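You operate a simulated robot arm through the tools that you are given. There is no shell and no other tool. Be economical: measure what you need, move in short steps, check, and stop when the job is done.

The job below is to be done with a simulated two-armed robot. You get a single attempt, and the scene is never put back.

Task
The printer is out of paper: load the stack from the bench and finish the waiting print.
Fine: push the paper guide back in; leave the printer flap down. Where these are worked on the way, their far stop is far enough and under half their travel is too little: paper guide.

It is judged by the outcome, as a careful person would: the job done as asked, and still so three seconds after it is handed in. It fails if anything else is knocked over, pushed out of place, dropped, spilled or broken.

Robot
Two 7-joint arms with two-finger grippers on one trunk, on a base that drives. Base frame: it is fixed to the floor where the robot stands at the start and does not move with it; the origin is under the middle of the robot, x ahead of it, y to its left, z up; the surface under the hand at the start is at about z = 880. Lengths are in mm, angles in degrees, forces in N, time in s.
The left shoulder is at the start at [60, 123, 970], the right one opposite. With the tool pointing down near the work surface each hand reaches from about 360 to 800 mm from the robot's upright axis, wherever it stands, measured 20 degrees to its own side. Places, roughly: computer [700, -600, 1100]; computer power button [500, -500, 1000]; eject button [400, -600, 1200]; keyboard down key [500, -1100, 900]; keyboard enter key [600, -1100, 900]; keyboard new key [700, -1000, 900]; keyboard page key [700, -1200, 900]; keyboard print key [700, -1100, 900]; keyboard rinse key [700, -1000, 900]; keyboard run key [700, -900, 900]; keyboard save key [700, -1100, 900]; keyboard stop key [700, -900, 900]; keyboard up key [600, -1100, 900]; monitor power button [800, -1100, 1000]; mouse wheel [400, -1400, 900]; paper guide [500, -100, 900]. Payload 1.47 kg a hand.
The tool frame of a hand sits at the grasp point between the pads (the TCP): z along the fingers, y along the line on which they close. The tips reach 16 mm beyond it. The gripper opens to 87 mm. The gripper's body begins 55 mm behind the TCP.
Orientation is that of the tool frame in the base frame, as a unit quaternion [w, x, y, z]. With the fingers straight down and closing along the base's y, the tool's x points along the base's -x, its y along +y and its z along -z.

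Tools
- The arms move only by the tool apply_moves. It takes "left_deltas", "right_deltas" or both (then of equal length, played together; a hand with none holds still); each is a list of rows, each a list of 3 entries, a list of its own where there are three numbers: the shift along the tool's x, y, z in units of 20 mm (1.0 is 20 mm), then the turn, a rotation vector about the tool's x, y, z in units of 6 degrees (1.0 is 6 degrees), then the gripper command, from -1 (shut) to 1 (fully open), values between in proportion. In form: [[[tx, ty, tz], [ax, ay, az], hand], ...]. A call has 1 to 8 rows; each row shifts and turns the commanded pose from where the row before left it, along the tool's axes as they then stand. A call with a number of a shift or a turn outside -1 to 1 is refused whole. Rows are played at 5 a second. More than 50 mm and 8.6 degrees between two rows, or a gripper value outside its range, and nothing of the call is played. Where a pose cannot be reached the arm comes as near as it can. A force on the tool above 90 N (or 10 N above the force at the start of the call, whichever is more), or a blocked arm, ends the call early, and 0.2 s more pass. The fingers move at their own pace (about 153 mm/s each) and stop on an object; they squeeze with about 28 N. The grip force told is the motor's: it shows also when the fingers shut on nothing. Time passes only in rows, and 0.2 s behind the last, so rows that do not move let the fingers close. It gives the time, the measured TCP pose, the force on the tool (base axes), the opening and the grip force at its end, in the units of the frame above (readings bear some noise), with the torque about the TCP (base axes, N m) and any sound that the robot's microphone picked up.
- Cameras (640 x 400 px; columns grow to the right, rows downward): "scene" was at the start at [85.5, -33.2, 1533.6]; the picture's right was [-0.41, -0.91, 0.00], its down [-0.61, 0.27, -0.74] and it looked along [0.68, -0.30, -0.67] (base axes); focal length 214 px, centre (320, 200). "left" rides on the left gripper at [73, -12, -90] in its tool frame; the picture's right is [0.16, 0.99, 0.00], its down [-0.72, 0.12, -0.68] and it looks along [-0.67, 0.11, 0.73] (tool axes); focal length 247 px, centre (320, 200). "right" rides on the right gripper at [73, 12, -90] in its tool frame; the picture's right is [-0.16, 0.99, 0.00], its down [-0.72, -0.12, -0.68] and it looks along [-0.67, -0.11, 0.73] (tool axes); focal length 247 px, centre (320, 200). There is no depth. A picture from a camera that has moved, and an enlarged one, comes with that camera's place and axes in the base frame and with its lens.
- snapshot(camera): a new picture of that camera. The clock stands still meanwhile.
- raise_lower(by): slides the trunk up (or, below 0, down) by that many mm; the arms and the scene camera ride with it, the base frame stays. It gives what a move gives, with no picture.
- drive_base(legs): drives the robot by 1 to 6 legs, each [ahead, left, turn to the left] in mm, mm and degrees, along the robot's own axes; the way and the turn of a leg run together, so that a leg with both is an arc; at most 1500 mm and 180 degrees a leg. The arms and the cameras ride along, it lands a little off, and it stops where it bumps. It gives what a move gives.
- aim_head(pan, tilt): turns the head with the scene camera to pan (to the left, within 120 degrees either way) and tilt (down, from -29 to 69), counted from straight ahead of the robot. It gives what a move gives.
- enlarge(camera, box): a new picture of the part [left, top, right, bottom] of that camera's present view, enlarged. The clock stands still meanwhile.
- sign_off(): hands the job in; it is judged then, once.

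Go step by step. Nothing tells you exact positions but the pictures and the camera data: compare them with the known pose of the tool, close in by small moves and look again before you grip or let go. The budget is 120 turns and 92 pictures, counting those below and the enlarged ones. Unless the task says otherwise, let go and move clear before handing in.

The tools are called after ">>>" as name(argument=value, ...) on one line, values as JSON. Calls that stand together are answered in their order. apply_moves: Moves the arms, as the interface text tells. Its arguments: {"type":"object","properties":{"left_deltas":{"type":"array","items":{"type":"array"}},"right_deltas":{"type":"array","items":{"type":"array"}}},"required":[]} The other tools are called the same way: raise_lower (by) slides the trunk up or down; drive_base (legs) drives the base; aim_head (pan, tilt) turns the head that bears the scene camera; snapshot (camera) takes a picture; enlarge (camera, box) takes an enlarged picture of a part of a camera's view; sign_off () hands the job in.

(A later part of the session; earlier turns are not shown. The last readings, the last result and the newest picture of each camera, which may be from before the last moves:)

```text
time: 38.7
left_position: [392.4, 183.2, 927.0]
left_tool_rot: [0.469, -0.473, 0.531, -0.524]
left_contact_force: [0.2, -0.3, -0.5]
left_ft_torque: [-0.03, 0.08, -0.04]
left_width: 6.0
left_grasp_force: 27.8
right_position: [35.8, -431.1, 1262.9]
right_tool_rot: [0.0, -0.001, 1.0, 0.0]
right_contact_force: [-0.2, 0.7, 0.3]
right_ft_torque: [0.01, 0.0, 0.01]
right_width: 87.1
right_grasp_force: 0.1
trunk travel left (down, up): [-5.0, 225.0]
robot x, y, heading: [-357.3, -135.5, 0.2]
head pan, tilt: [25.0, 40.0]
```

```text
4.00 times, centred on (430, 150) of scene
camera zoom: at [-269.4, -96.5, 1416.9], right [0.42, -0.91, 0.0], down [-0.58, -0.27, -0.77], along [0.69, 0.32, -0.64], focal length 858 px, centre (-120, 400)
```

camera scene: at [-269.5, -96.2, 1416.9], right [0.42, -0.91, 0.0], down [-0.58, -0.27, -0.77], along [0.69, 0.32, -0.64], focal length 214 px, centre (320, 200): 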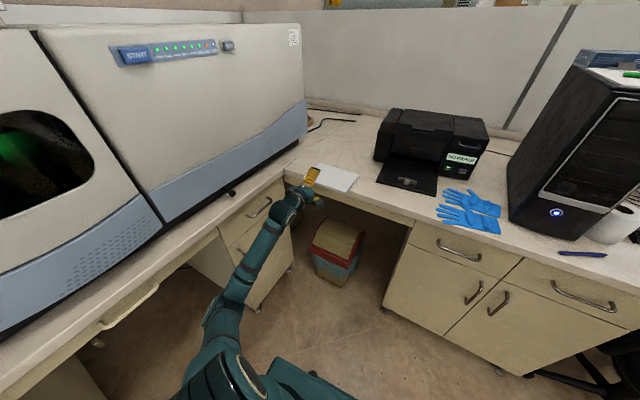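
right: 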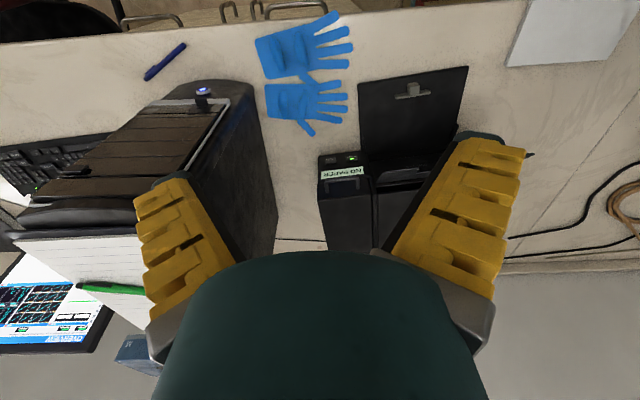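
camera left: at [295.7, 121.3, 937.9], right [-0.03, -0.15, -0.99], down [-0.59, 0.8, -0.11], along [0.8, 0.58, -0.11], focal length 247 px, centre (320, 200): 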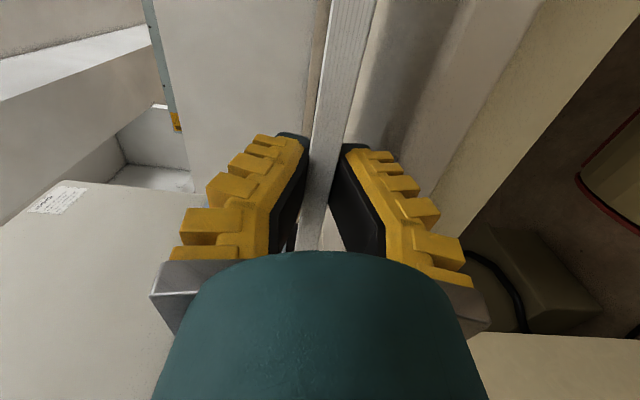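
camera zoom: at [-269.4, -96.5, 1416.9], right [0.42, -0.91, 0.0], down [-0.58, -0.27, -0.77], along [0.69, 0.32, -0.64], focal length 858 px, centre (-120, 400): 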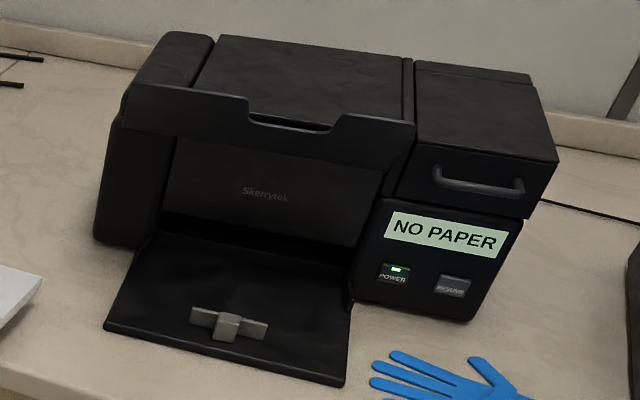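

The printer has POWER and RESUME buttons, so RESUME ends the job after loading. I'll first raise up, drive so the right hand can reach the guide, and pull it out to make room.

>>> raise_lower(by=130)

>>> drive_base(legs=[[226, 70, 0]])

>>> aim_head(pan=0, tilt=45)

>>> snapshot(camera="scene")

```text
time: 40.2
left_position: [392.9, 183.4, 1056.7]
left_tool_rot: [0.468, -0.473, 0.531, -0.524]
left_contact_force: [1.1, 0.1, -0.9]
left_ft_torque: [-0.04, 0.05, -0.01]
left_width: 5.9
left_grasp_force: 28.6
right_position: [35.9, -432.0, 1392.3]
right_tool_rot: [0.0, -0.001, 1.0, 0.0]
right_contact_force: [-0.3, -0.3, 0.5]
right_ft_torque: [0.0, -0.01, 0.02]
right_width: 87.3
right_grasp_force: 0.2
trunk travel left (down, up): [-135.0, 95.0]
robot x, y, heading: [-360.5, -134.8, -0.0]
head pan, tilt: [25.0, 40.0]
```

```text
time: 42.0
left_position: [620.8, 252.6, 1055.5]
left_tool_rot: [0.468, -0.472, 0.532, -0.524]
left_contact_force: [-0.1, 0.7, -3.0]
left_ft_torque: [-0.01, 0.11, 0.01]
left_width: 5.9
left_grasp_force: 27.6
right_position: [266.3, -362.3, 1394.1]
right_tool_rot: [0.0, 0.001, 1.0, 0.0]
right_contact_force: [0.0, 0.2, -0.1]
right_ft_torque: [0.0, 0.05, -0.02]
right_width: 86.9
right_grasp_force: 0.0
trunk travel left (down, up): [-135.0, 95.0]
robot x, y, heading: [-124.1, -67.2, 0.1]
head pan, tilt: [25.0, 40.0]
```

```text
time: 42.9
left_position: [621.5, 253.8, 1056.0]
left_tool_rot: [0.469, -0.472, 0.531, -0.525]
left_contact_force: [-0.2, 0.1, -0.8]
left_ft_torque: [0.03, 0.03, 0.01]
left_width: 6.0
left_grasp_force: 27.9
right_position: [264.9, -362.4, 1394.8]
right_tool_rot: [0.0, -0.001, 1.0, 0.0]
right_contact_force: [0.4, -0.1, 0.2]
right_ft_torque: [0.02, -0.01, -0.01]
right_width: 87.0
right_grasp_force: 0.1
trunk travel left (down, up): [-135.0, 95.0]
robot x, y, heading: [-125.6, -61.5, -0.2]
head pan, tilt: [0.0, 45.0]
```

```text
63 pictures are left
camera scene: at [-36.3, -62.8, 1539.7], right [0.0, -1.0, 0.0], down [-0.71, 0.0, -0.71], along [0.71, 0.0, -0.71], focal length 214 px, centre (320, 200)
```

scene: 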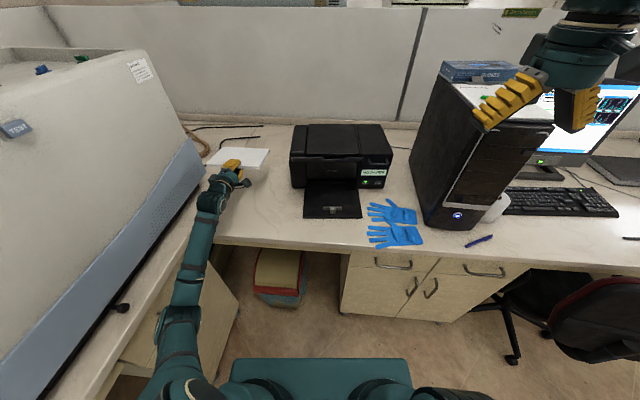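

Next the right hand moves over the tray with fingers shut, to hook behind the guide bar.

>>> apply_moves(right_deltas=[[[-0.5, 1, 1], [0, 0, 0], -1], [[-0.5, 1, 1], [0, 0, 0], -1], [[-0.5, 1, 1], [0, 0, 0], -1], [[-0.5, 1, 1], [0, 0, 0], -1], [[-0.5, 1, 1], [0, 0, 0], -1], [[-0.5, 1, 1], [0, 0, 0], -1], [[-0.5, 1, 1], [0, 0, 0], -1], [[-0.5, 1, 1], [0, 0, 0], -1]])

>>> apply_moves(right_deltas=[[[-1, 0.5, 0.8], [0, 0, 0], -1], [[-1, 0.5, 0.8], [0, 0, 0], -1], [[-1, 0.5, 0.8], [0, 0, 0], -1], [[-1, 0.5, 0.8], [0, 0, 0], -1], [[-1, 0.5, 0.8], [0, 0, 0], -1], [[-1, 0.5, 0.8], [0, 0, 0], -1], [[-1, 0.5, 0.8], [0, 0, 0], -1], [[-1, 0.5, 0.8], [0, 0, 0], -1]])

>>> snapshot(camera="right")

>>> enlarge(camera="scene", box=[250, 110, 430, 230])

```text
time: 44.7
left_position: [622.0, 253.0, 1056.3]
left_tool_rot: [0.469, -0.472, 0.531, -0.525]
left_contact_force: [0.1, 0.3, -1.9]
left_ft_torque: [-0.01, 0.13, -0.03]
left_width: 5.9
left_grasp_force: 28.3
right_position: [345.4, -200.6, 1232.1]
right_tool_rot: [0.0, -0.001, 1.0, -0.001]
right_contact_force: [0.8, -0.1, 0.3]
right_ft_torque: [-0.02, -0.01, -0.01]
right_width: 0.0
right_grasp_force: 28.5
trunk travel left (down, up): [-135.0, 95.0]
robot x, y, heading: [-125.2, -64.7, 0.1]
head pan, tilt: [0.0, 45.0]
```

```text
time: 46.5
left_position: [621.3, 253.7, 1055.8]
left_tool_rot: [0.468, -0.472, 0.531, -0.525]
left_contact_force: [-0.8, -0.1, -1.6]
left_ft_torque: [0.0, 0.08, -0.01]
left_width: 5.9
left_grasp_force: 27.9
right_position: [506.7, -123.2, 1104.3]
right_tool_rot: [0.0, -0.001, 1.0, -0.001]
right_contact_force: [0.8, 0.5, -0.2]
right_ft_torque: [-0.03, -0.02, -0.02]
right_width: 0.0
right_grasp_force: 27.8
trunk travel left (down, up): [-135.0, 95.0]
robot x, y, heading: [-127.2, -60.1, -0.2]
head pan, tilt: [0.0, 45.0]
```

```text
62 pictures are left
camera right: at [431.8, -111.9, 1194.8], right [0.16, 0.99, 0.0], down [0.72, -0.11, 0.68], along [0.67, -0.11, -0.73], focal length 247 px, centre (320, 200)
```

right: 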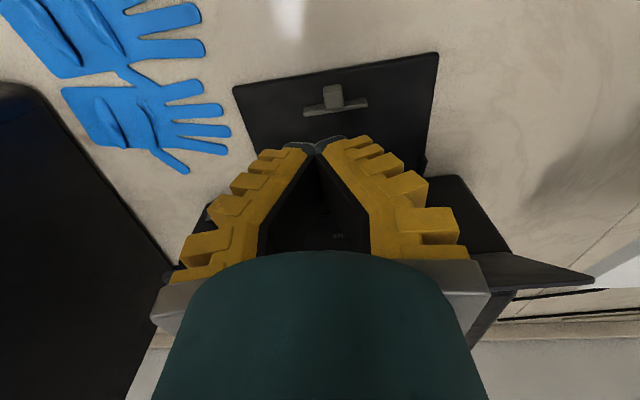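

```text
3.33 times, centred on (340, 170) of scene
camera zoom: at [-35.5, -62.5, 1539.6], right [0.0, -1.0, 0.0], down [-0.71, 0.0, -0.71], along [0.71, 0.0, -0.71], focal length 715 px, centre (253, 300)
```

zoom: 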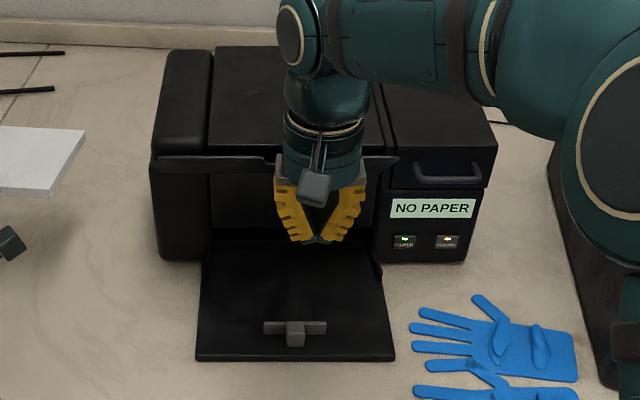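

The guide bar sits at x≈558, y −153..−74; the bed continues under the printer. I tilt the right hand 18° (wrist away from the printer's lip) and come down just behind the bar.

>>> apply_moves(right_deltas=[[[-0.6, 0.2, 0.6], [0, -1, 0], -1], [[-0.6, 0.2, 0.6], [0, -1, 0], -1], [[-0.5, 0, 0.8], [0, -1, 0], -1], [[-0.3, 0, 1], [0, 0, 0], -1], [[-0.3, 0, 1], [0, 0, 0], -1], [[-0.2, 0, 1], [0, 0, 0], -1], [[0, 0, 1], [0, 0, 0], -1], [[0, 0, 0], [0, 0, 0], -1]])

>>> snapshot(camera="right")

>>> enlarge(camera="scene", box=[250, 110, 430, 230])

```text
time: 48.3
left_position: [619.5, 252.9, 1056.1]
left_tool_rot: [0.468, -0.472, 0.531, -0.525]
left_contact_force: [-0.1, -1.0, -0.8]
left_ft_torque: [-0.01, 0.1, -0.02]
left_width: 5.8
left_grasp_force: 28.2
right_position: [583.1, -115.4, 997.1]
right_tool_rot: [0.156, -0.001, 0.988, 0.0]
right_contact_force: [0.0, -1.0, 0.0]
right_ft_torque: [0.0, 0.0, 0.0]
right_width: 0.0
right_grasp_force: 28.3
trunk travel left (down, up): [-135.0, 95.0]
robot x, y, heading: [-126.2, -62.5, -0.3]
head pan, tilt: [0.0, 45.0]
```

```text
60 pictures are left
camera right: at [485.9, -103.3, 1060.0], right [0.15, 0.99, 0.05], down [0.48, -0.12, 0.87], along [0.87, -0.11, -0.49], focal length 247 px, centre (320, 200)
```

right: 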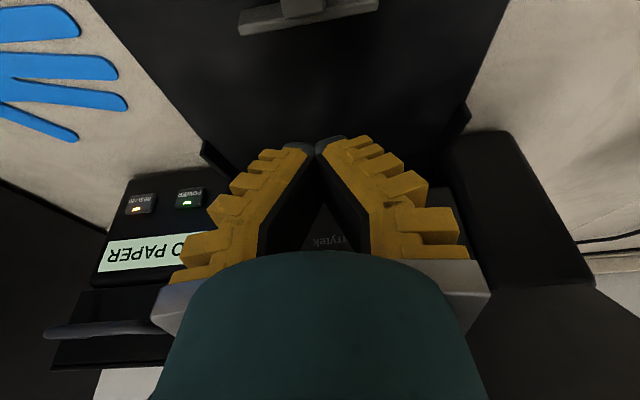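

```text
3.33 times, centred on (340, 170) of scene
camera zoom: at [-36.7, -62.9, 1539.7], right [0.0, -1.0, 0.0], down [-0.71, 0.0, -0.71], along [0.71, 0.0, -0.71], focal length 715 px, centre (253, 300)
```

zoom: 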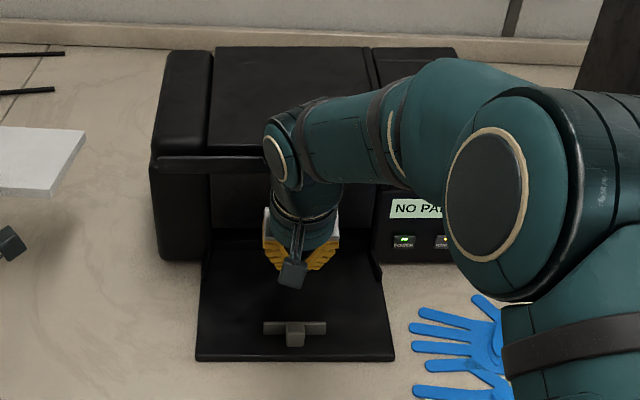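

Clear of the bar by a few mm; I go straight down behind it.

>>> apply_moves(right_deltas=[[[0.28, 0, 1], [0, 0, 0], -1], [[0.28, 0, 1], [0, 0, 0], -1], [[0.28, 0, 1], [0, 0, 0], -1], [[0.2, 0, 0.6], [0, 0, 0], -1], [[0.1, 0, 0.3], [0, 0, 0], -1], [[0, 0, 0], [0, 0, 0], -1]])

>>> enlarge(camera="scene", box=[290, 150, 380, 210])

>>> snapshot(camera="right")

```text
time: 49.7
left_position: [621.0, 252.3, 1057.3]
left_tool_rot: [0.468, -0.473, 0.531, -0.525]
left_contact_force: [-0.6, -0.2, -1.1]
left_ft_torque: [0.01, 0.1, 0.0]
left_width: 6.0
left_grasp_force: 28.0
right_position: [586.0, -113.4, 916.4]
right_tool_rot: [0.157, -0.001, 0.988, 0.0]
right_contact_force: [0.3, 0.6, 0.3]
right_ft_torque: [-0.01, 0.02, -0.01]
right_width: 0.0
right_grasp_force: 28.2
trunk travel left (down, up): [-135.0, 95.0]
robot x, y, heading: [-125.9, -63.7, -0.2]
head pan, tilt: [0.0, 45.0]
```

```text
6.67 times, centred on (335, 180) of scene
camera zoom: at [-36.5, -62.9, 1539.7], right [0.0, -1.0, 0.0], down [-0.71, 0.0, -0.71], along [0.71, 0.0, -0.71], focal length 1430 px, centre (220, 333)
```

zoom: 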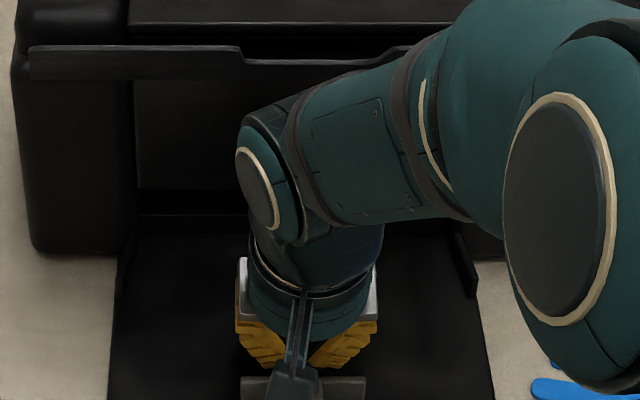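

```text
57 pictures are left
camera right: at [487.0, -102.1, 979.4], right [0.15, 0.99, 0.05], down [0.48, -0.12, 0.87], along [0.87, -0.11, -0.49], focal length 247 px, centre (320, 200)
```

right: 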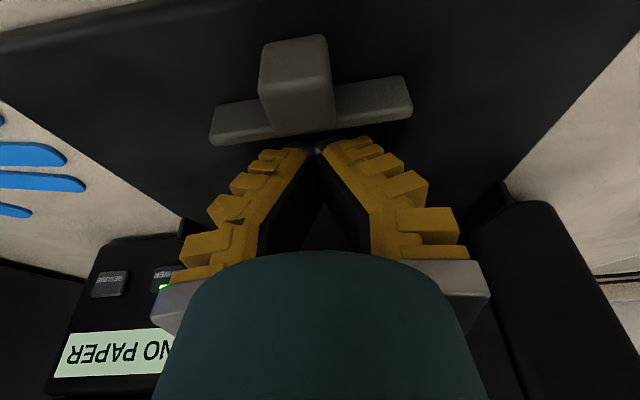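

The fingertips are behind the bar and overlap it in height. I pull toward the robot in small steps.

>>> apply_moves(right_deltas=[[[0.05, 0, 0.14], [0, 0, 0], -1], [[0.38, 0, -0.12], [0, 0, 0], -1], [[0.285, 0, -0.093], [0, 0, 0], -1], [[0.285, 0, -0.093], [0, 0, 0], -1], [[0.285, 0, -0.093], [0, 0, 0], -1], [[0, 0, 0], [0, 0, 0], -1]])

>>> snapshot(camera="right")

```text
time: 51.1
left_position: [621.5, 251.7, 1056.9]
left_tool_rot: [0.469, -0.472, 0.531, -0.525]
left_contact_force: [0.9, 0.8, -1.7]
left_ft_torque: [0.01, 0.11, 0.01]
left_width: 6.0
left_grasp_force: 28.3
right_position: [558.4, -114.4, 913.9]
right_tool_rot: [0.155, 0.0, 0.988, 0.0]
right_contact_force: [-0.8, 0.1, 0.1]
right_ft_torque: [-0.01, 0.0, 0.0]
right_width: 0.0
right_grasp_force: 28.1
trunk travel left (down, up): [-135.0, 95.0]
robot x, y, heading: [-128.4, -65.5, 0.1]
head pan, tilt: [0.0, 45.0]
```

```text
56 pictures are left
camera right: at [461.1, -102.0, 977.1], right [0.15, 0.99, 0.05], down [0.48, -0.12, 0.87], along [0.87, -0.11, -0.49], focal length 247 px, centre (320, 200)
```

right: 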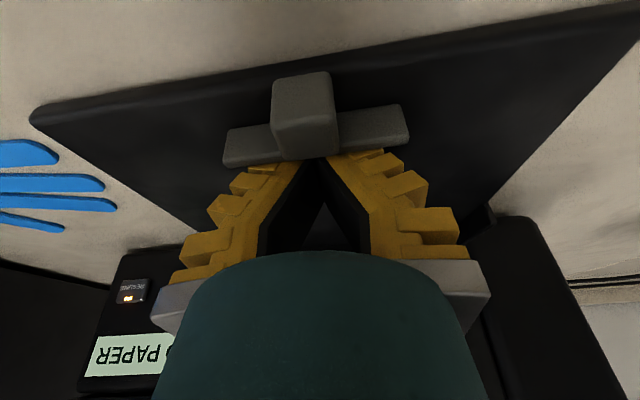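

The guide slid out about 16 mm with little force. I keep pulling toward its stop.

>>> apply_moves(right_deltas=[[[0.285, 0, -0.093], [0, 0, 0], -1], [[0.285, 0, -0.093], [0, 0, 0], -1], [[0.285, 0, -0.093], [0, 0, 0], -1], [[0, 0, 0], [0, 0, 0], -1]])

>>> snapshot(camera="right")

```text
time: 52.1
left_position: [622.3, 253.5, 1056.5]
left_tool_rot: [0.469, -0.472, 0.531, -0.525]
left_contact_force: [-0.4, -0.4, -1.1]
left_ft_torque: [0.0, 0.09, -0.02]
left_width: 6.2
left_grasp_force: 28.3
right_position: [541.9, -114.1, 914.5]
right_tool_rot: [0.156, 0.0, 0.988, 0.001]
right_contact_force: [7.8, 0.2, 1.8]
right_ft_torque: [0.03, 0.04, -0.01]
right_width: 6.1
right_grasp_force: 28.0
trunk travel left (down, up): [-135.0, 95.0]
robot x, y, heading: [-126.0, -61.9, -0.2]
head pan, tilt: [0.0, 45.0]
```

```text
55 pictures are left
camera right: at [444.2, -101.7, 977.1], right [0.15, 0.99, 0.05], down [0.48, -0.12, 0.87], along [0.87, -0.11, -0.49], focal length 247 px, centre (320, 200)
```

right: 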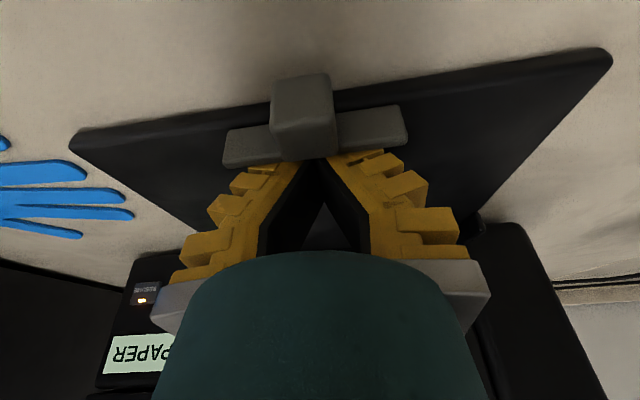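

>>> apply_moves(right_deltas=[[[0.2, 0, -0.065], [0, 0, 0], -1], [[0.2, 0, -0.065], [0, 0, 0], -1], [[0, 0, 0], [0, 0, 0], -1]])

>>> snapshot(camera="right")

```text
time: 52.9
left_position: [624.2, 252.7, 1054.1]
left_tool_rot: [0.468, -0.473, 0.532, -0.523]
left_contact_force: [0.0, 0.8, -1.7]
left_ft_torque: [-0.01, 0.11, -0.01]
left_width: 6.2
left_grasp_force: 27.5
right_position: [539.2, -113.6, 915.1]
right_tool_rot: [0.161, -0.001, 0.987, 0.001]
right_contact_force: [41.4, 1.1, 3.0]
right_ft_torque: [-0.02, -0.1, -0.04]
right_width: 6.2
right_grasp_force: 28.6
trunk travel left (down, up): [-135.0, 95.0]
robot x, y, heading: [-124.5, -62.9, 0.1]
head pan, tilt: [0.0, 45.0]
```

```text
54 pictures are left
camera right: at [440.3, -102.0, 977.4], right [0.15, 0.99, 0.05], down [0.47, -0.12, 0.87], along [0.87, -0.11, -0.48], focal length 247 px, centre (320, 200)
```

right: 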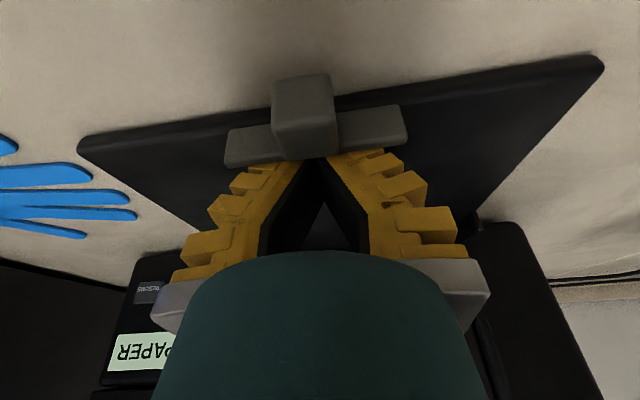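

The guide is at its outer stop. I release pressure, lift the right hand clear and tuck it back.

>>> apply_moves(right_deltas=[[[-0.4, 0, 0.13], [0, 0, 0], -1], [[-0.4, 0, -0.9], [0, 0, 0], -1], [[-0.31, 0, -0.95], [0, 0, 0], -1], [[-0.31, 0, -0.95], [0, 0, 0], -1], [[0.3, 0, -1], [0, 0, 0], -1], [[1, -0.3, -0.8], [0, 0, 0], -1], [[1, -1, -0.8], [0, 0, 0], -1], [[1, -1, -0.8], [0, 0, 0], -1]])

>>> apply_moves(right_deltas=[[[1, -1, -1], [0, 1, 0], -1], [[1, -1, -1], [0, 1, 0], -1], [[1, -1, -1], [0, 1, 0], -1], [[1, -1, -1], [0, 0, 0], -1], [[1, -1, -1], [0, 0, 0], -1], [[1, -1, 0], [0, 0, 0], -1], [[1, -1, 0], [0, 0, 0], -1], [[1, 0, 0], [0, 0, 0], -1]])

>>> enlarge(camera="scene", box=[250, 110, 430, 230])

>>> snapshot(camera="left")

```text
time: 54.7
left_position: [620.6, 252.7, 1056.9]
left_tool_rot: [0.469, -0.472, 0.531, -0.525]
left_contact_force: [-0.1, 0.1, -1.3]
left_ft_torque: [-0.03, 0.05, -0.01]
left_width: 6.0
left_grasp_force: 27.7
right_position: [459.2, -161.6, 1017.1]
right_tool_rot: [0.158, 0.001, 0.987, 0.0]
right_contact_force: [-0.4, 0.2, -0.5]
right_ft_torque: [0.01, -0.01, 0.0]
right_width: 0.0
right_grasp_force: 27.8
trunk travel left (down, up): [-135.0, 95.0]
robot x, y, heading: [-124.7, -62.0, -0.0]
head pan, tilt: [0.0, 45.0]
```

```text
time: 56.5
left_position: [620.9, 253.5, 1057.6]
left_tool_rot: [0.468, -0.473, 0.531, -0.525]
left_contact_force: [0.4, 0.4, -1.3]
left_ft_torque: [-0.02, 0.08, 0.0]
left_width: 6.1
left_grasp_force: 28.0
right_position: [288.1, -299.2, 1102.7]
right_tool_rot: [0.002, 0.0, 1.0, 0.0]
right_contact_force: [0.0, -0.3, 0.7]
right_ft_torque: [-0.02, 0.0, 0.0]
right_width: 0.2
right_grasp_force: 28.4
trunk travel left (down, up): [-135.0, 95.0]
robot x, y, heading: [-128.2, -61.2, -0.1]
head pan, tilt: [0.0, 45.0]
```

```text
3.33 times, centred on (340, 170) of scene
camera zoom: at [-36.9, -62.8, 1539.7], right [0.0, -1.0, 0.0], down [-0.71, 0.0, -0.71], along [0.71, 0.0, -0.71], focal length 715 px, centre (253, 300)
```

zoom: 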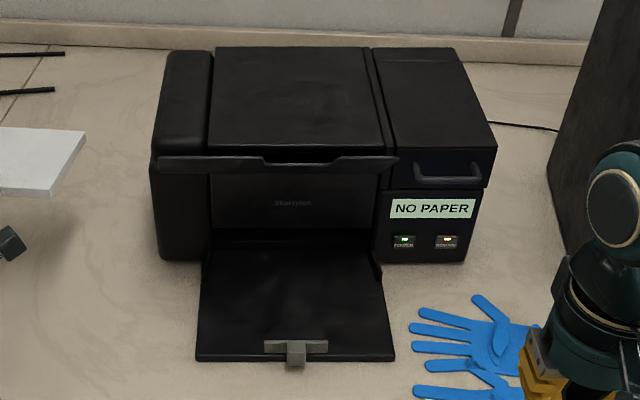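

```text
52 pictures are left
camera left: at [524.1, 190.9, 1067.9], right [-0.03, -0.15, -0.99], down [-0.59, 0.8, -0.11], along [0.8, 0.58, -0.11], focal length 247 px, centre (320, 200)
```

left: 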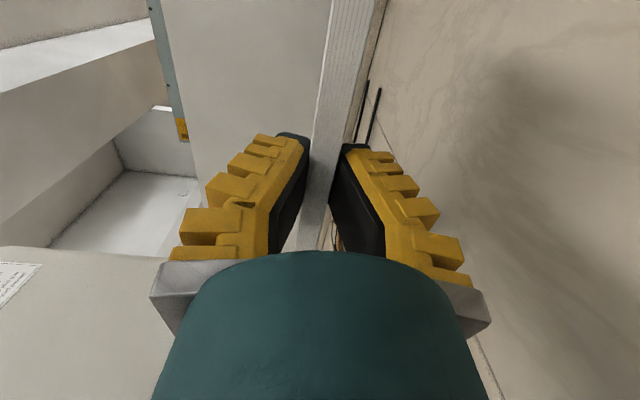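

The guide now sits at the tray's front edge, giving ample room; the printer didn't move. I back away, then drive right so the stack is lined up before the tray, and square it up.

>>> drive_base(legs=[[-170, 0, 0], [0, -378, 0]])

>>> apply_moves(left_deltas=[[[0, 0, 0], [0, -0.55, 0], -1], [[0, 0, 0], [0, -0.55, 0], -1], [[0, 0, 0], [0, 0, 0], -1]])

>>> aim_head(pan=22, tilt=38)

>>> snapshot(camera="scene")

```text
time: 61.4
left_position: [452.3, -121.7, 1057.1]
left_tool_rot: [0.469, -0.474, 0.531, -0.524]
left_contact_force: [0.0, 0.4, -1.4]
left_ft_torque: [-0.06, 0.15, -0.01]
left_width: 6.0
left_grasp_force: 28.2
right_position: [122.3, -674.0, 1103.8]
right_tool_rot: [0.0, -0.002, 1.0, 0.0]
right_contact_force: [-0.4, -0.6, -0.1]
right_ft_torque: [0.0, 0.03, 0.0]
right_width: 0.1
right_grasp_force: 28.1
trunk travel left (down, up): [-135.0, 95.0]
robot x, y, heading: [-296.4, -444.2, 0.3]
head pan, tilt: [0.0, 45.0]
```

```text
time: 62.2
left_position: [452.3, -119.1, 1058.1]
left_tool_rot: [0.496, -0.503, 0.505, -0.496]
left_contact_force: [1.1, -0.6, -1.3]
left_ft_torque: [-0.03, 0.09, 0.03]
left_width: 5.8
left_grasp_force: 28.2
right_position: [122.8, -673.2, 1102.6]
right_tool_rot: [0.0, -0.002, 1.0, 0.0]
right_contact_force: [-1.1, 0.4, 0.3]
right_ft_torque: [-0.02, 0.03, 0.0]
right_width: 0.1
right_grasp_force: 27.9
trunk travel left (down, up): [-135.0, 95.0]
robot x, y, heading: [-296.5, -440.2, 0.2]
head pan, tilt: [0.0, 45.0]
```

```text
time: 63.1
left_position: [452.3, -118.3, 1058.5]
left_tool_rot: [0.496, -0.501, 0.506, -0.497]
left_contact_force: [0.3, 0.3, -0.8]
left_ft_torque: [-0.03, 0.1, 0.01]
left_width: 5.7
left_grasp_force: 28.2
right_position: [121.8, -673.9, 1102.6]
right_tool_rot: [0.001, -0.002, 1.0, 0.0]
right_contact_force: [0.4, -0.7, -0.2]
right_ft_torque: [-0.03, 0.0, -0.01]
right_width: 0.3
right_grasp_force: 27.9
trunk travel left (down, up): [-135.0, 95.0]
robot x, y, heading: [-296.0, -438.3, 0.4]
head pan, tilt: [22.0, 38.0]
```

```text
51 pictures are left
camera scene: at [-206.2, -406.6, 1549.9], right [0.38, -0.93, 0.0], down [-0.57, -0.23, -0.79], along [0.73, 0.3, -0.62], focal length 214 px, centre (320, 200)
```

scene: 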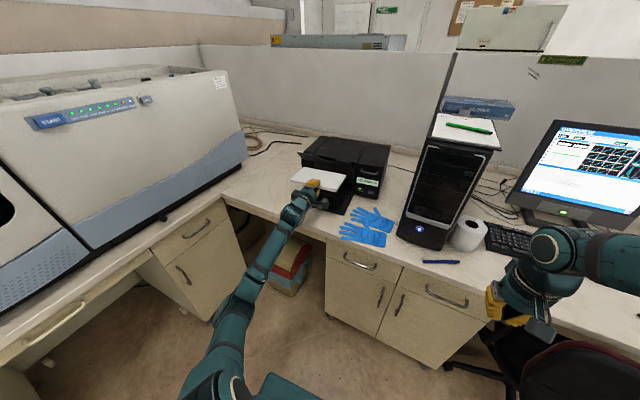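

>>> enlarge(camera="scene", box=[270, 130, 400, 220])

```text
4.44 times, centred on (335, 175) of scene
camera zoom: at [-206.2, -406.6, 1549.9], right [0.38, -0.93, 0.0], down [-0.57, -0.23, -0.79], along [0.73, 0.3, -0.62], focal length 953 px, centre (253, 311)
```

zoom: 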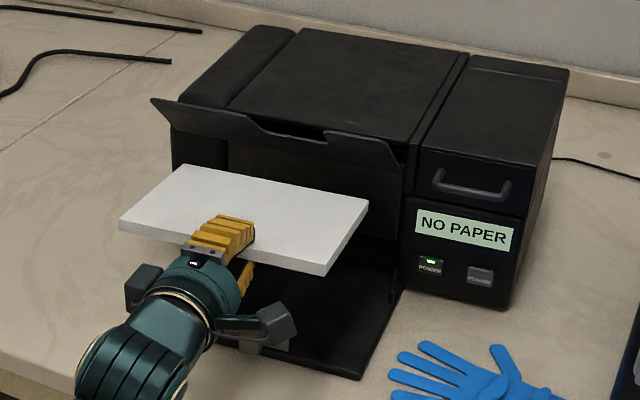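

The stack's centre is at about y −106 and needs to be at −114; it droops slightly nose-down, which helps. I lower, pitch nose-down 12°, shift right 8 mm, and view.

>>> apply_moves(left_deltas=[[[0.4, 1, 0], [-1, 0, 0], -1], [[0, 1, 0], [-1, 0, 0], -1], [[0, 1, 0.2], [0, 0, 0], -1], [[0, 0.8, 0.5], [0, 0, 0], -1], [[0, 0, 0], [0, 0, 0], -1]])

>>> enlarge(camera="scene", box=[270, 130, 400, 220])

>>> snapshot(camera="left")

```text
time: 64.3
left_position: [454.8, -130.3, 976.7]
left_tool_rot: [-0.443, 0.552, -0.552, 0.44]
left_contact_force: [-0.1, -0.5, -1.8]
left_ft_torque: [-0.01, 0.1, 0.01]
left_width: 6.1
left_grasp_force: 27.7
right_position: [122.2, -673.2, 1102.1]
right_tool_rot: [0.0, -0.003, 1.0, 0.0]
right_contact_force: [0.0, 0.3, -0.3]
right_ft_torque: [0.0, 0.0, 0.0]
right_width: 0.1
right_grasp_force: 28.2
trunk travel left (down, up): [-135.0, 95.0]
robot x, y, heading: [-293.1, -441.3, 0.3]
head pan, tilt: [22.0, 38.0]
```

```text
4.44 times, centred on (335, 175) of scene
camera zoom: at [-206.4, -406.6, 1549.9], right [0.38, -0.93, 0.0], down [-0.57, -0.23, -0.79], along [0.73, 0.3, -0.62], focal length 953 px, centre (253, 311)
```

zoom: 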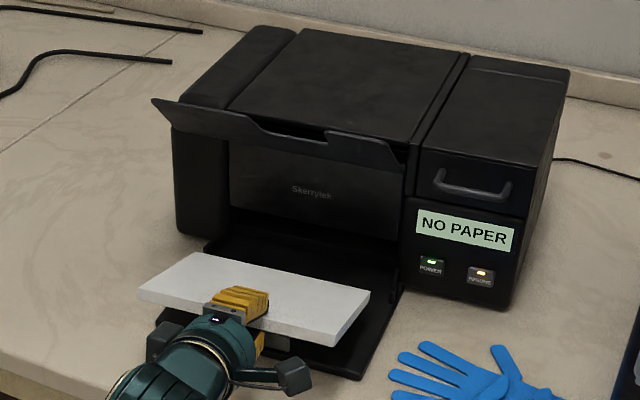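

```text
48 pictures are left
camera left: at [371.0, -203.3, 1007.3], right [-0.21, -0.16, -0.96], down [-0.69, 0.72, 0.04], along [0.69, 0.68, -0.26], focal length 247 px, centre (320, 200)
```

left: 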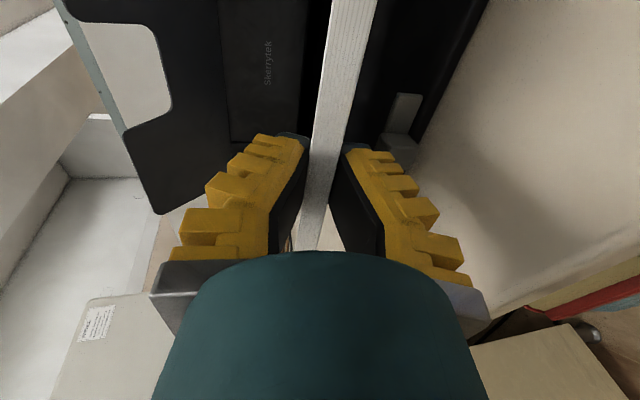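

>>> apply_moves(left_deltas=[[[0, 0, 1], [0, 0, 0], -1], [[0, 0, 1], [0, 0, 0], -1], [[-0.1, 0, 1], [0, 0, 0], -1], [[-0.1, 0, 1], [0, 0, 0], -1], [[0, 0, 0.6], [0, 0, 0], -1], [[0, 0, 0], [0, 0, 0], -1]])

>>> enlarge(camera="scene", box=[270, 130, 400, 220])

>>> snapshot(camera="left")

```text
time: 65.7
left_position: [545.1, -125.9, 958.2]
left_tool_rot: [0.444, -0.551, 0.551, -0.442]
left_contact_force: [-1.0, -5.8, -0.3]
left_ft_torque: [-0.25, 0.12, -0.66]
left_width: 5.8
left_grasp_force: 28.1
right_position: [120.5, -674.9, 1103.7]
right_tool_rot: [0.001, -0.002, 1.0, 0.0]
right_contact_force: [-0.3, -0.5, 0.4]
right_ft_torque: [0.01, 0.01, -0.04]
right_width: 0.3
right_grasp_force: 28.9
trunk travel left (down, up): [-135.0, 95.0]
robot x, y, heading: [-292.9, -437.4, 0.5]
head pan, tilt: [22.0, 38.0]
```

```text
4.44 times, centred on (335, 175) of scene
camera zoom: at [-206.6, -407.4, 1549.9], right [0.38, -0.93, 0.0], down [-0.57, -0.23, -0.79], along [0.73, 0.3, -0.62], focal length 953 px, centre (253, 311)
```

zoom: 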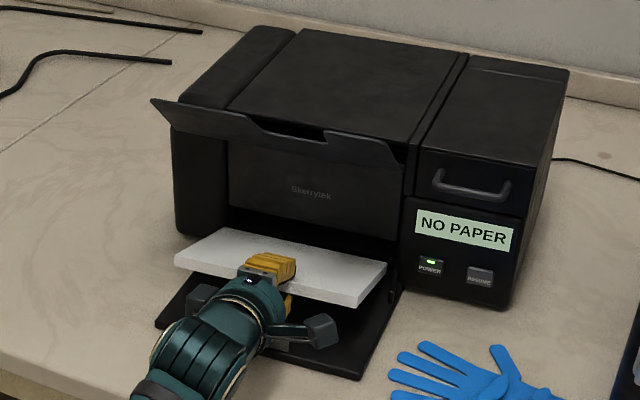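

```text
46 pictures are left
camera left: at [460.3, -199.2, 987.8], right [-0.21, -0.15, -0.96], down [-0.69, 0.72, 0.04], along [0.69, 0.67, -0.26], focal length 247 px, centre (320, 200)
```

left: 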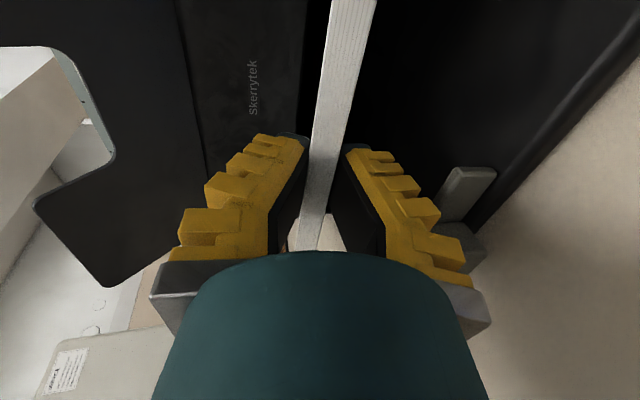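

A slight side force shows the far-left corner brushing the opening's left wall. I back off a bit, shift 7 mm right with a tiny yaw correction, and re-advance.

>>> apply_moves(left_deltas=[[[0.1, 0, -0.6], [0, 0, 0], -1], [[0.3, 0, 0], [0, 0.2, 0], -1], [[0, 0, 0], [0, 0, 0], -1], [[0, 0, 0.6], [0, 0, 0], -1], [[0, 0, 0], [0, 0, 0], -1]])

>>> enlarge(camera="scene", box=[290, 160, 370, 215])

```text
time: 66.9
left_position: [544.4, -131.5, 958.8]
left_tool_rot: [0.439, -0.547, 0.556, -0.447]
left_contact_force: [-0.5, 2.7, -0.4]
left_ft_torque: [0.04, 0.08, 0.25]
left_width: 6.3
left_grasp_force: 28.3
right_position: [123.0, -671.9, 1101.8]
right_tool_rot: [0.0, -0.002, 1.0, 0.001]
right_contact_force: [0.3, -0.4, 0.0]
right_ft_torque: [0.0, 0.0, -0.02]
right_width: 0.0
right_grasp_force: 27.5
trunk travel left (down, up): [-135.0, 95.0]
robot x, y, heading: [-292.8, -440.1, 0.1]
head pan, tilt: [22.0, 38.0]
```

```text
7.27 times, centred on (330, 188) of scene
camera zoom: at [-206.4, -406.2, 1549.9], right [0.38, -0.93, 0.0], down [-0.57, -0.23, -0.79], along [0.73, 0.3, -0.62], focal length 1560 px, centre (247, 291)
```

zoom: 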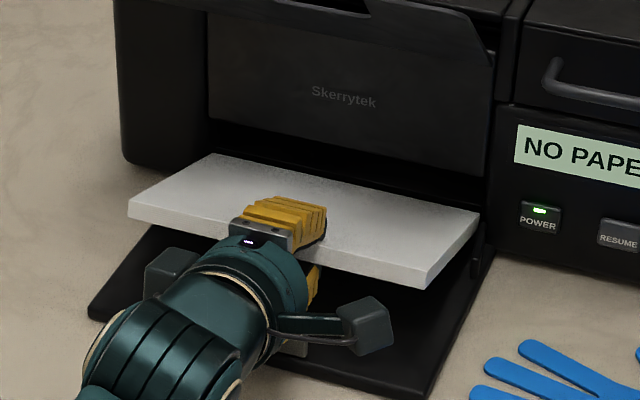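

Now barely touching the right side, so the opening fits the stack closely. I centre by 2 mm and lower until the far edge rests on the tray.

>>> apply_moves(left_deltas=[[[-0.1, 0.3, 0.05], [0, 0, 0], -1], [[0, 0.3, 0.06], [0, 0, 0], -1], [[0, 0.2, 0.04], [0, 0, 0], -1], [[0, 0, 0], [0, 0, 0], -1]])

>>> enlarge(camera="scene", box=[290, 160, 370, 215])

>>> snapshot(camera="left")

```text
time: 67.9
left_position: [542.9, -130.6, 947.6]
left_tool_rot: [0.44, -0.546, 0.555, -0.447]
left_contact_force: [-9.4, 5.3, 21.0]
left_ft_torque: [0.24, 0.64, -0.19]
left_width: 5.8
left_grasp_force: 27.7
right_position: [118.6, -673.8, 1103.9]
right_tool_rot: [0.001, -0.002, 1.0, 0.0]
right_contact_force: [0.4, -0.6, -0.4]
right_ft_torque: [0.01, 0.01, 0.0]
right_width: 0.0
right_grasp_force: 28.4
trunk travel left (down, up): [-135.0, 95.0]
robot x, y, heading: [-293.4, -440.4, 0.1]
head pan, tilt: [22.0, 38.0]
```

```text
7.27 times, centred on (330, 188) of scene
camera zoom: at [-209.9, -406.8, 1550.3], right [0.38, -0.93, 0.0], down [-0.57, -0.23, -0.79], along [0.73, 0.3, -0.61], focal length 1560 px, centre (247, 291)
```

zoom: 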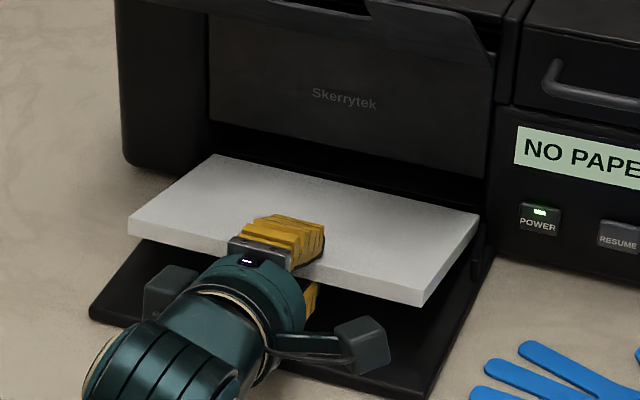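

```text
43 pictures are left
camera left: at [456.8, -202.1, 976.2], right [-0.21, -0.15, -0.97], down [-0.68, 0.73, 0.03], along [0.7, 0.66, -0.26], focal length 247 px, centre (320, 200)
```

left: 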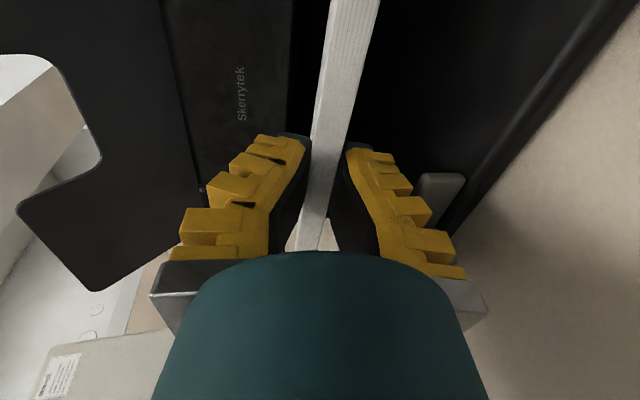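

The far edge rests on the tray and the near edge is over the guide. I relieve the load slightly and push about 10 mm deeper before letting go.

>>> apply_moves(left_deltas=[[[0, -0.2, 0], [0, 0, 0], -1], [[0, 0, 0.25], [0, 0, 0], -1], [[0, 0, 0.25], [0, 0, 0], -1], [[0, 0, 0], [0, 0, 0], -1]])

>>> enlarge(camera="scene", box=[290, 160, 370, 215])

```text
time: 68.9
left_position: [551.9, -130.0, 946.9]
left_tool_rot: [0.439, -0.547, 0.555, -0.447]
left_contact_force: [-18.6, 8.8, 20.0]
left_ft_torque: [0.18, 0.65, -0.29]
left_width: 5.9
left_grasp_force: 28.2
right_position: [119.0, -673.6, 1105.2]
right_tool_rot: [0.001, -0.001, 1.0, 0.001]
right_contact_force: [1.0, 0.6, 0.3]
right_ft_torque: [0.0, -0.02, -0.01]
right_width: 0.0
right_grasp_force: 27.8
trunk travel left (down, up): [-135.0, 95.0]
robot x, y, heading: [-297.1, -438.6, 0.3]
head pan, tilt: [22.0, 38.0]
```

```text
7.27 times, centred on (330, 188) of scene
camera zoom: at [-211.1, -406.4, 1550.2], right [0.38, -0.93, 0.0], down [-0.57, -0.23, -0.79], along [0.73, 0.3, -0.61], focal length 1560 px, centre (247, 291)
```

zoom: 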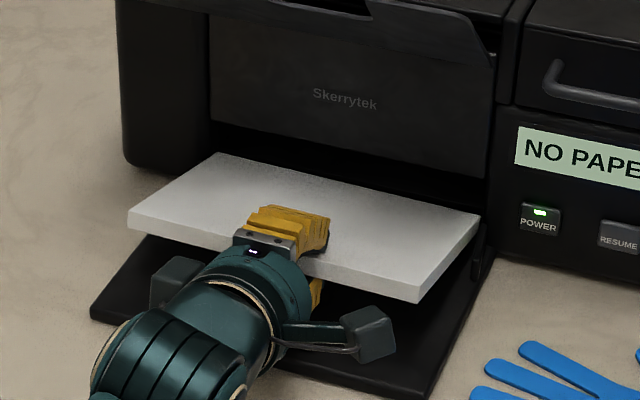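

The stack is now stopped at the bed's inner end (which is why the guide had to come out). I open the fingers a little while rising so the lower finger doesn't hit the guide tab.

>>> apply_moves(left_deltas=[[[0, -0.3, -0.2], [0, 0, 0], -0.7], [[0, -0.3, 0], [0, 0, 0], -0.5], [[0, 0, 0], [0, 0, 0], -0.4], [[0, 0, 0], [0, 0, 0], -0.4]])

>>> snapshot(camera="left")

>>> enlarge(camera="scene", box=[290, 160, 370, 215])

```text
time: 69.9
left_position: [553.6, -133.9, 955.8]
left_tool_rot: [0.437, -0.547, 0.557, -0.446]
left_contact_force: [0.3, 0.7, 2.2]
left_ft_torque: [0.05, 0.06, -0.02]
left_width: 31.4
left_grasp_force: 4.6
right_position: [122.0, -673.2, 1102.8]
right_tool_rot: [0.0, -0.001, 1.0, 0.0]
right_contact_force: [0.3, 0.1, 0.3]
right_ft_torque: [0.01, -0.03, 0.02]
right_width: 0.1
right_grasp_force: 28.1
trunk travel left (down, up): [-135.0, 95.0]
robot x, y, heading: [-295.3, -440.2, 0.2]
head pan, tilt: [22.0, 38.0]
```

```text
41 pictures are left
camera left: at [467.7, -204.2, 985.6], right [-0.22, -0.16, -0.96], down [-0.68, 0.74, 0.03], along [0.7, 0.66, -0.27], focal length 247 px, centre (320, 200)
```

left: 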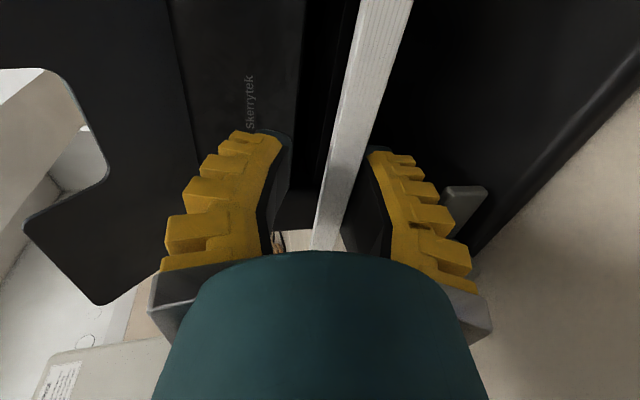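

```text
7.27 times, centred on (330, 188) of scene
camera zoom: at [-206.6, -406.8, 1549.9], right [0.38, -0.93, 0.0], down [-0.57, -0.23, -0.79], along [0.73, 0.3, -0.62], focal length 1560 px, centre (247, 291)
```

zoom: 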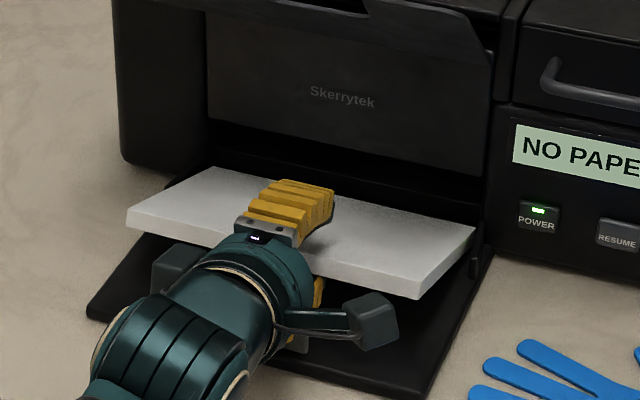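

The stack rests on the lower finger with its far edge on the bed. I withdraw straight back quickly so the near edge settles down behind the guide.

>>> apply_moves(left_deltas=[[[0, 0.2, -0.97], [0, 0, 0], -0.4], [[0, 0.2, -0.97], [0, 0, 0], -0.4], [[0, 0.2, -0.97], [0, 0, 0], -0.4], [[0, 0, -1], [0, 0, 0], -0.4], [[0, 0, 0], [0, 0, 0], -0.4]])

>>> enlarge(camera="scene", box=[290, 160, 370, 215])

>>> snapshot(camera="left")

```text
time: 71.1
left_position: [476.0, -130.5, 962.8]
left_tool_rot: [0.438, -0.547, 0.557, -0.447]
left_contact_force: [0.0, 0.9, -0.6]
left_ft_torque: [0.01, 0.02, -0.02]
left_width: 32.3
left_grasp_force: 4.2
right_position: [123.3, -672.6, 1102.6]
right_tool_rot: [0.0, -0.002, 1.0, 0.0]
right_contact_force: [-0.1, 0.5, 0.1]
right_ft_torque: [0.02, 0.01, -0.03]
right_width: 0.0
right_grasp_force: 27.9
trunk travel left (down, up): [-135.0, 95.0]
robot x, y, heading: [-298.7, -441.7, 0.3]
head pan, tilt: [22.0, 38.0]
```

```text
7.27 times, centred on (330, 188) of scene
camera zoom: at [-206.1, -406.7, 1549.9], right [0.38, -0.93, 0.0], down [-0.57, -0.23, -0.79], along [0.73, 0.3, -0.62], focal length 1560 px, centre (247, 291)
```

zoom: 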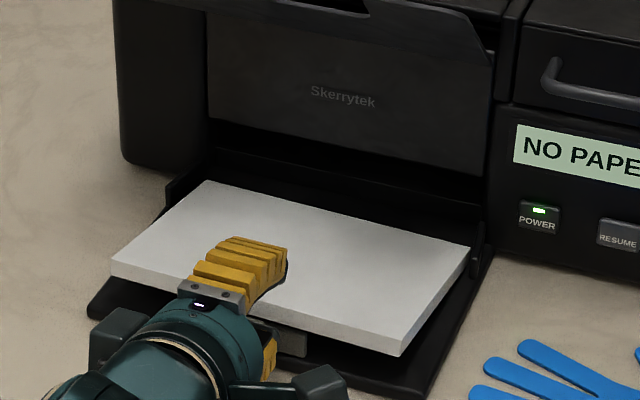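

```text
38 pictures are left
camera left: at [389.5, -202.2, 992.2], right [-0.22, -0.16, -0.96], down [-0.68, 0.74, 0.03], along [0.7, 0.66, -0.27], focal length 247 px, centre (320, 200)
```

left: 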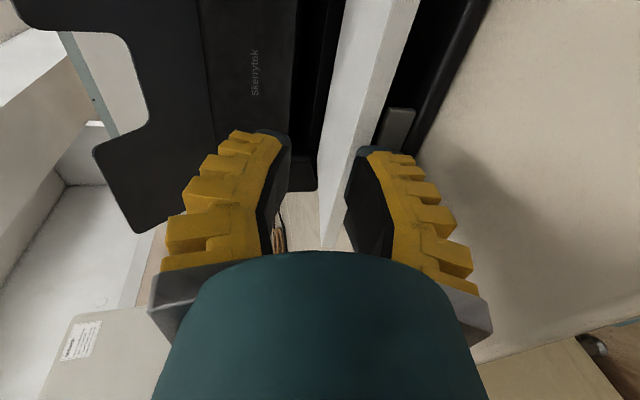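

The stack got dragged back a bit with the hand. I withdraw fully, close the fingers, and look at how it lies before pushing it in.

>>> apply_moves(left_deltas=[[[0, 0.2, -0.97], [0, 0, 0], -0.4], [[0, 0, -1], [0, 0, 0], -0.4], [[0, 0, -1], [0, 0, 0], -0.4], [[0.3, -0.5, -1], [0, 0, 0], -1], [[0, -0.5, 0], [0, 0, 0], -1], [[0, 0, 0], [0, 0, 0], -1]])

>>> enlarge(camera="scene", box=[290, 160, 370, 215])

>>> snapshot(camera="left")

```text
time: 72.5
left_position: [400.8, -134.0, 996.3]
left_tool_rot: [0.438, -0.547, 0.556, -0.447]
left_contact_force: [0.5, 0.3, -0.6]
left_ft_torque: [0.03, -0.03, 0.0]
left_width: 0.0
left_grasp_force: 28.4
right_position: [121.6, -673.2, 1102.0]
right_tool_rot: [0.001, -0.002, 1.0, 0.0]
right_contact_force: [-0.4, -0.1, -0.7]
right_ft_torque: [-0.02, -0.01, 0.03]
right_width: 0.1
right_grasp_force: 28.7
trunk travel left (down, up): [-135.0, 95.0]
robot x, y, heading: [-294.7, -439.9, 0.3]
head pan, tilt: [22.0, 38.0]
```

```text
7.27 times, centred on (330, 188) of scene
camera zoom: at [-206.5, -406.6, 1549.9], right [0.38, -0.93, 0.0], down [-0.57, -0.23, -0.79], along [0.73, 0.3, -0.62], focal length 1560 px, centre (247, 291)
```

zoom: 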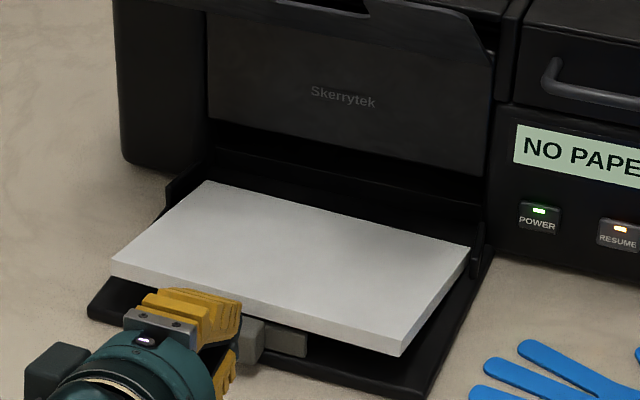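

```text
36 pictures are left
camera left: at [314.8, -205.1, 1025.8], right [-0.22, -0.16, -0.96], down [-0.68, 0.74, 0.03], along [0.7, 0.66, -0.27], focal length 247 px, centre (320, 200)
```

left: 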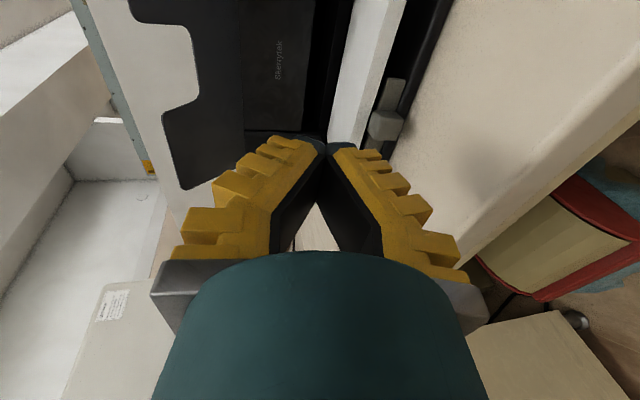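

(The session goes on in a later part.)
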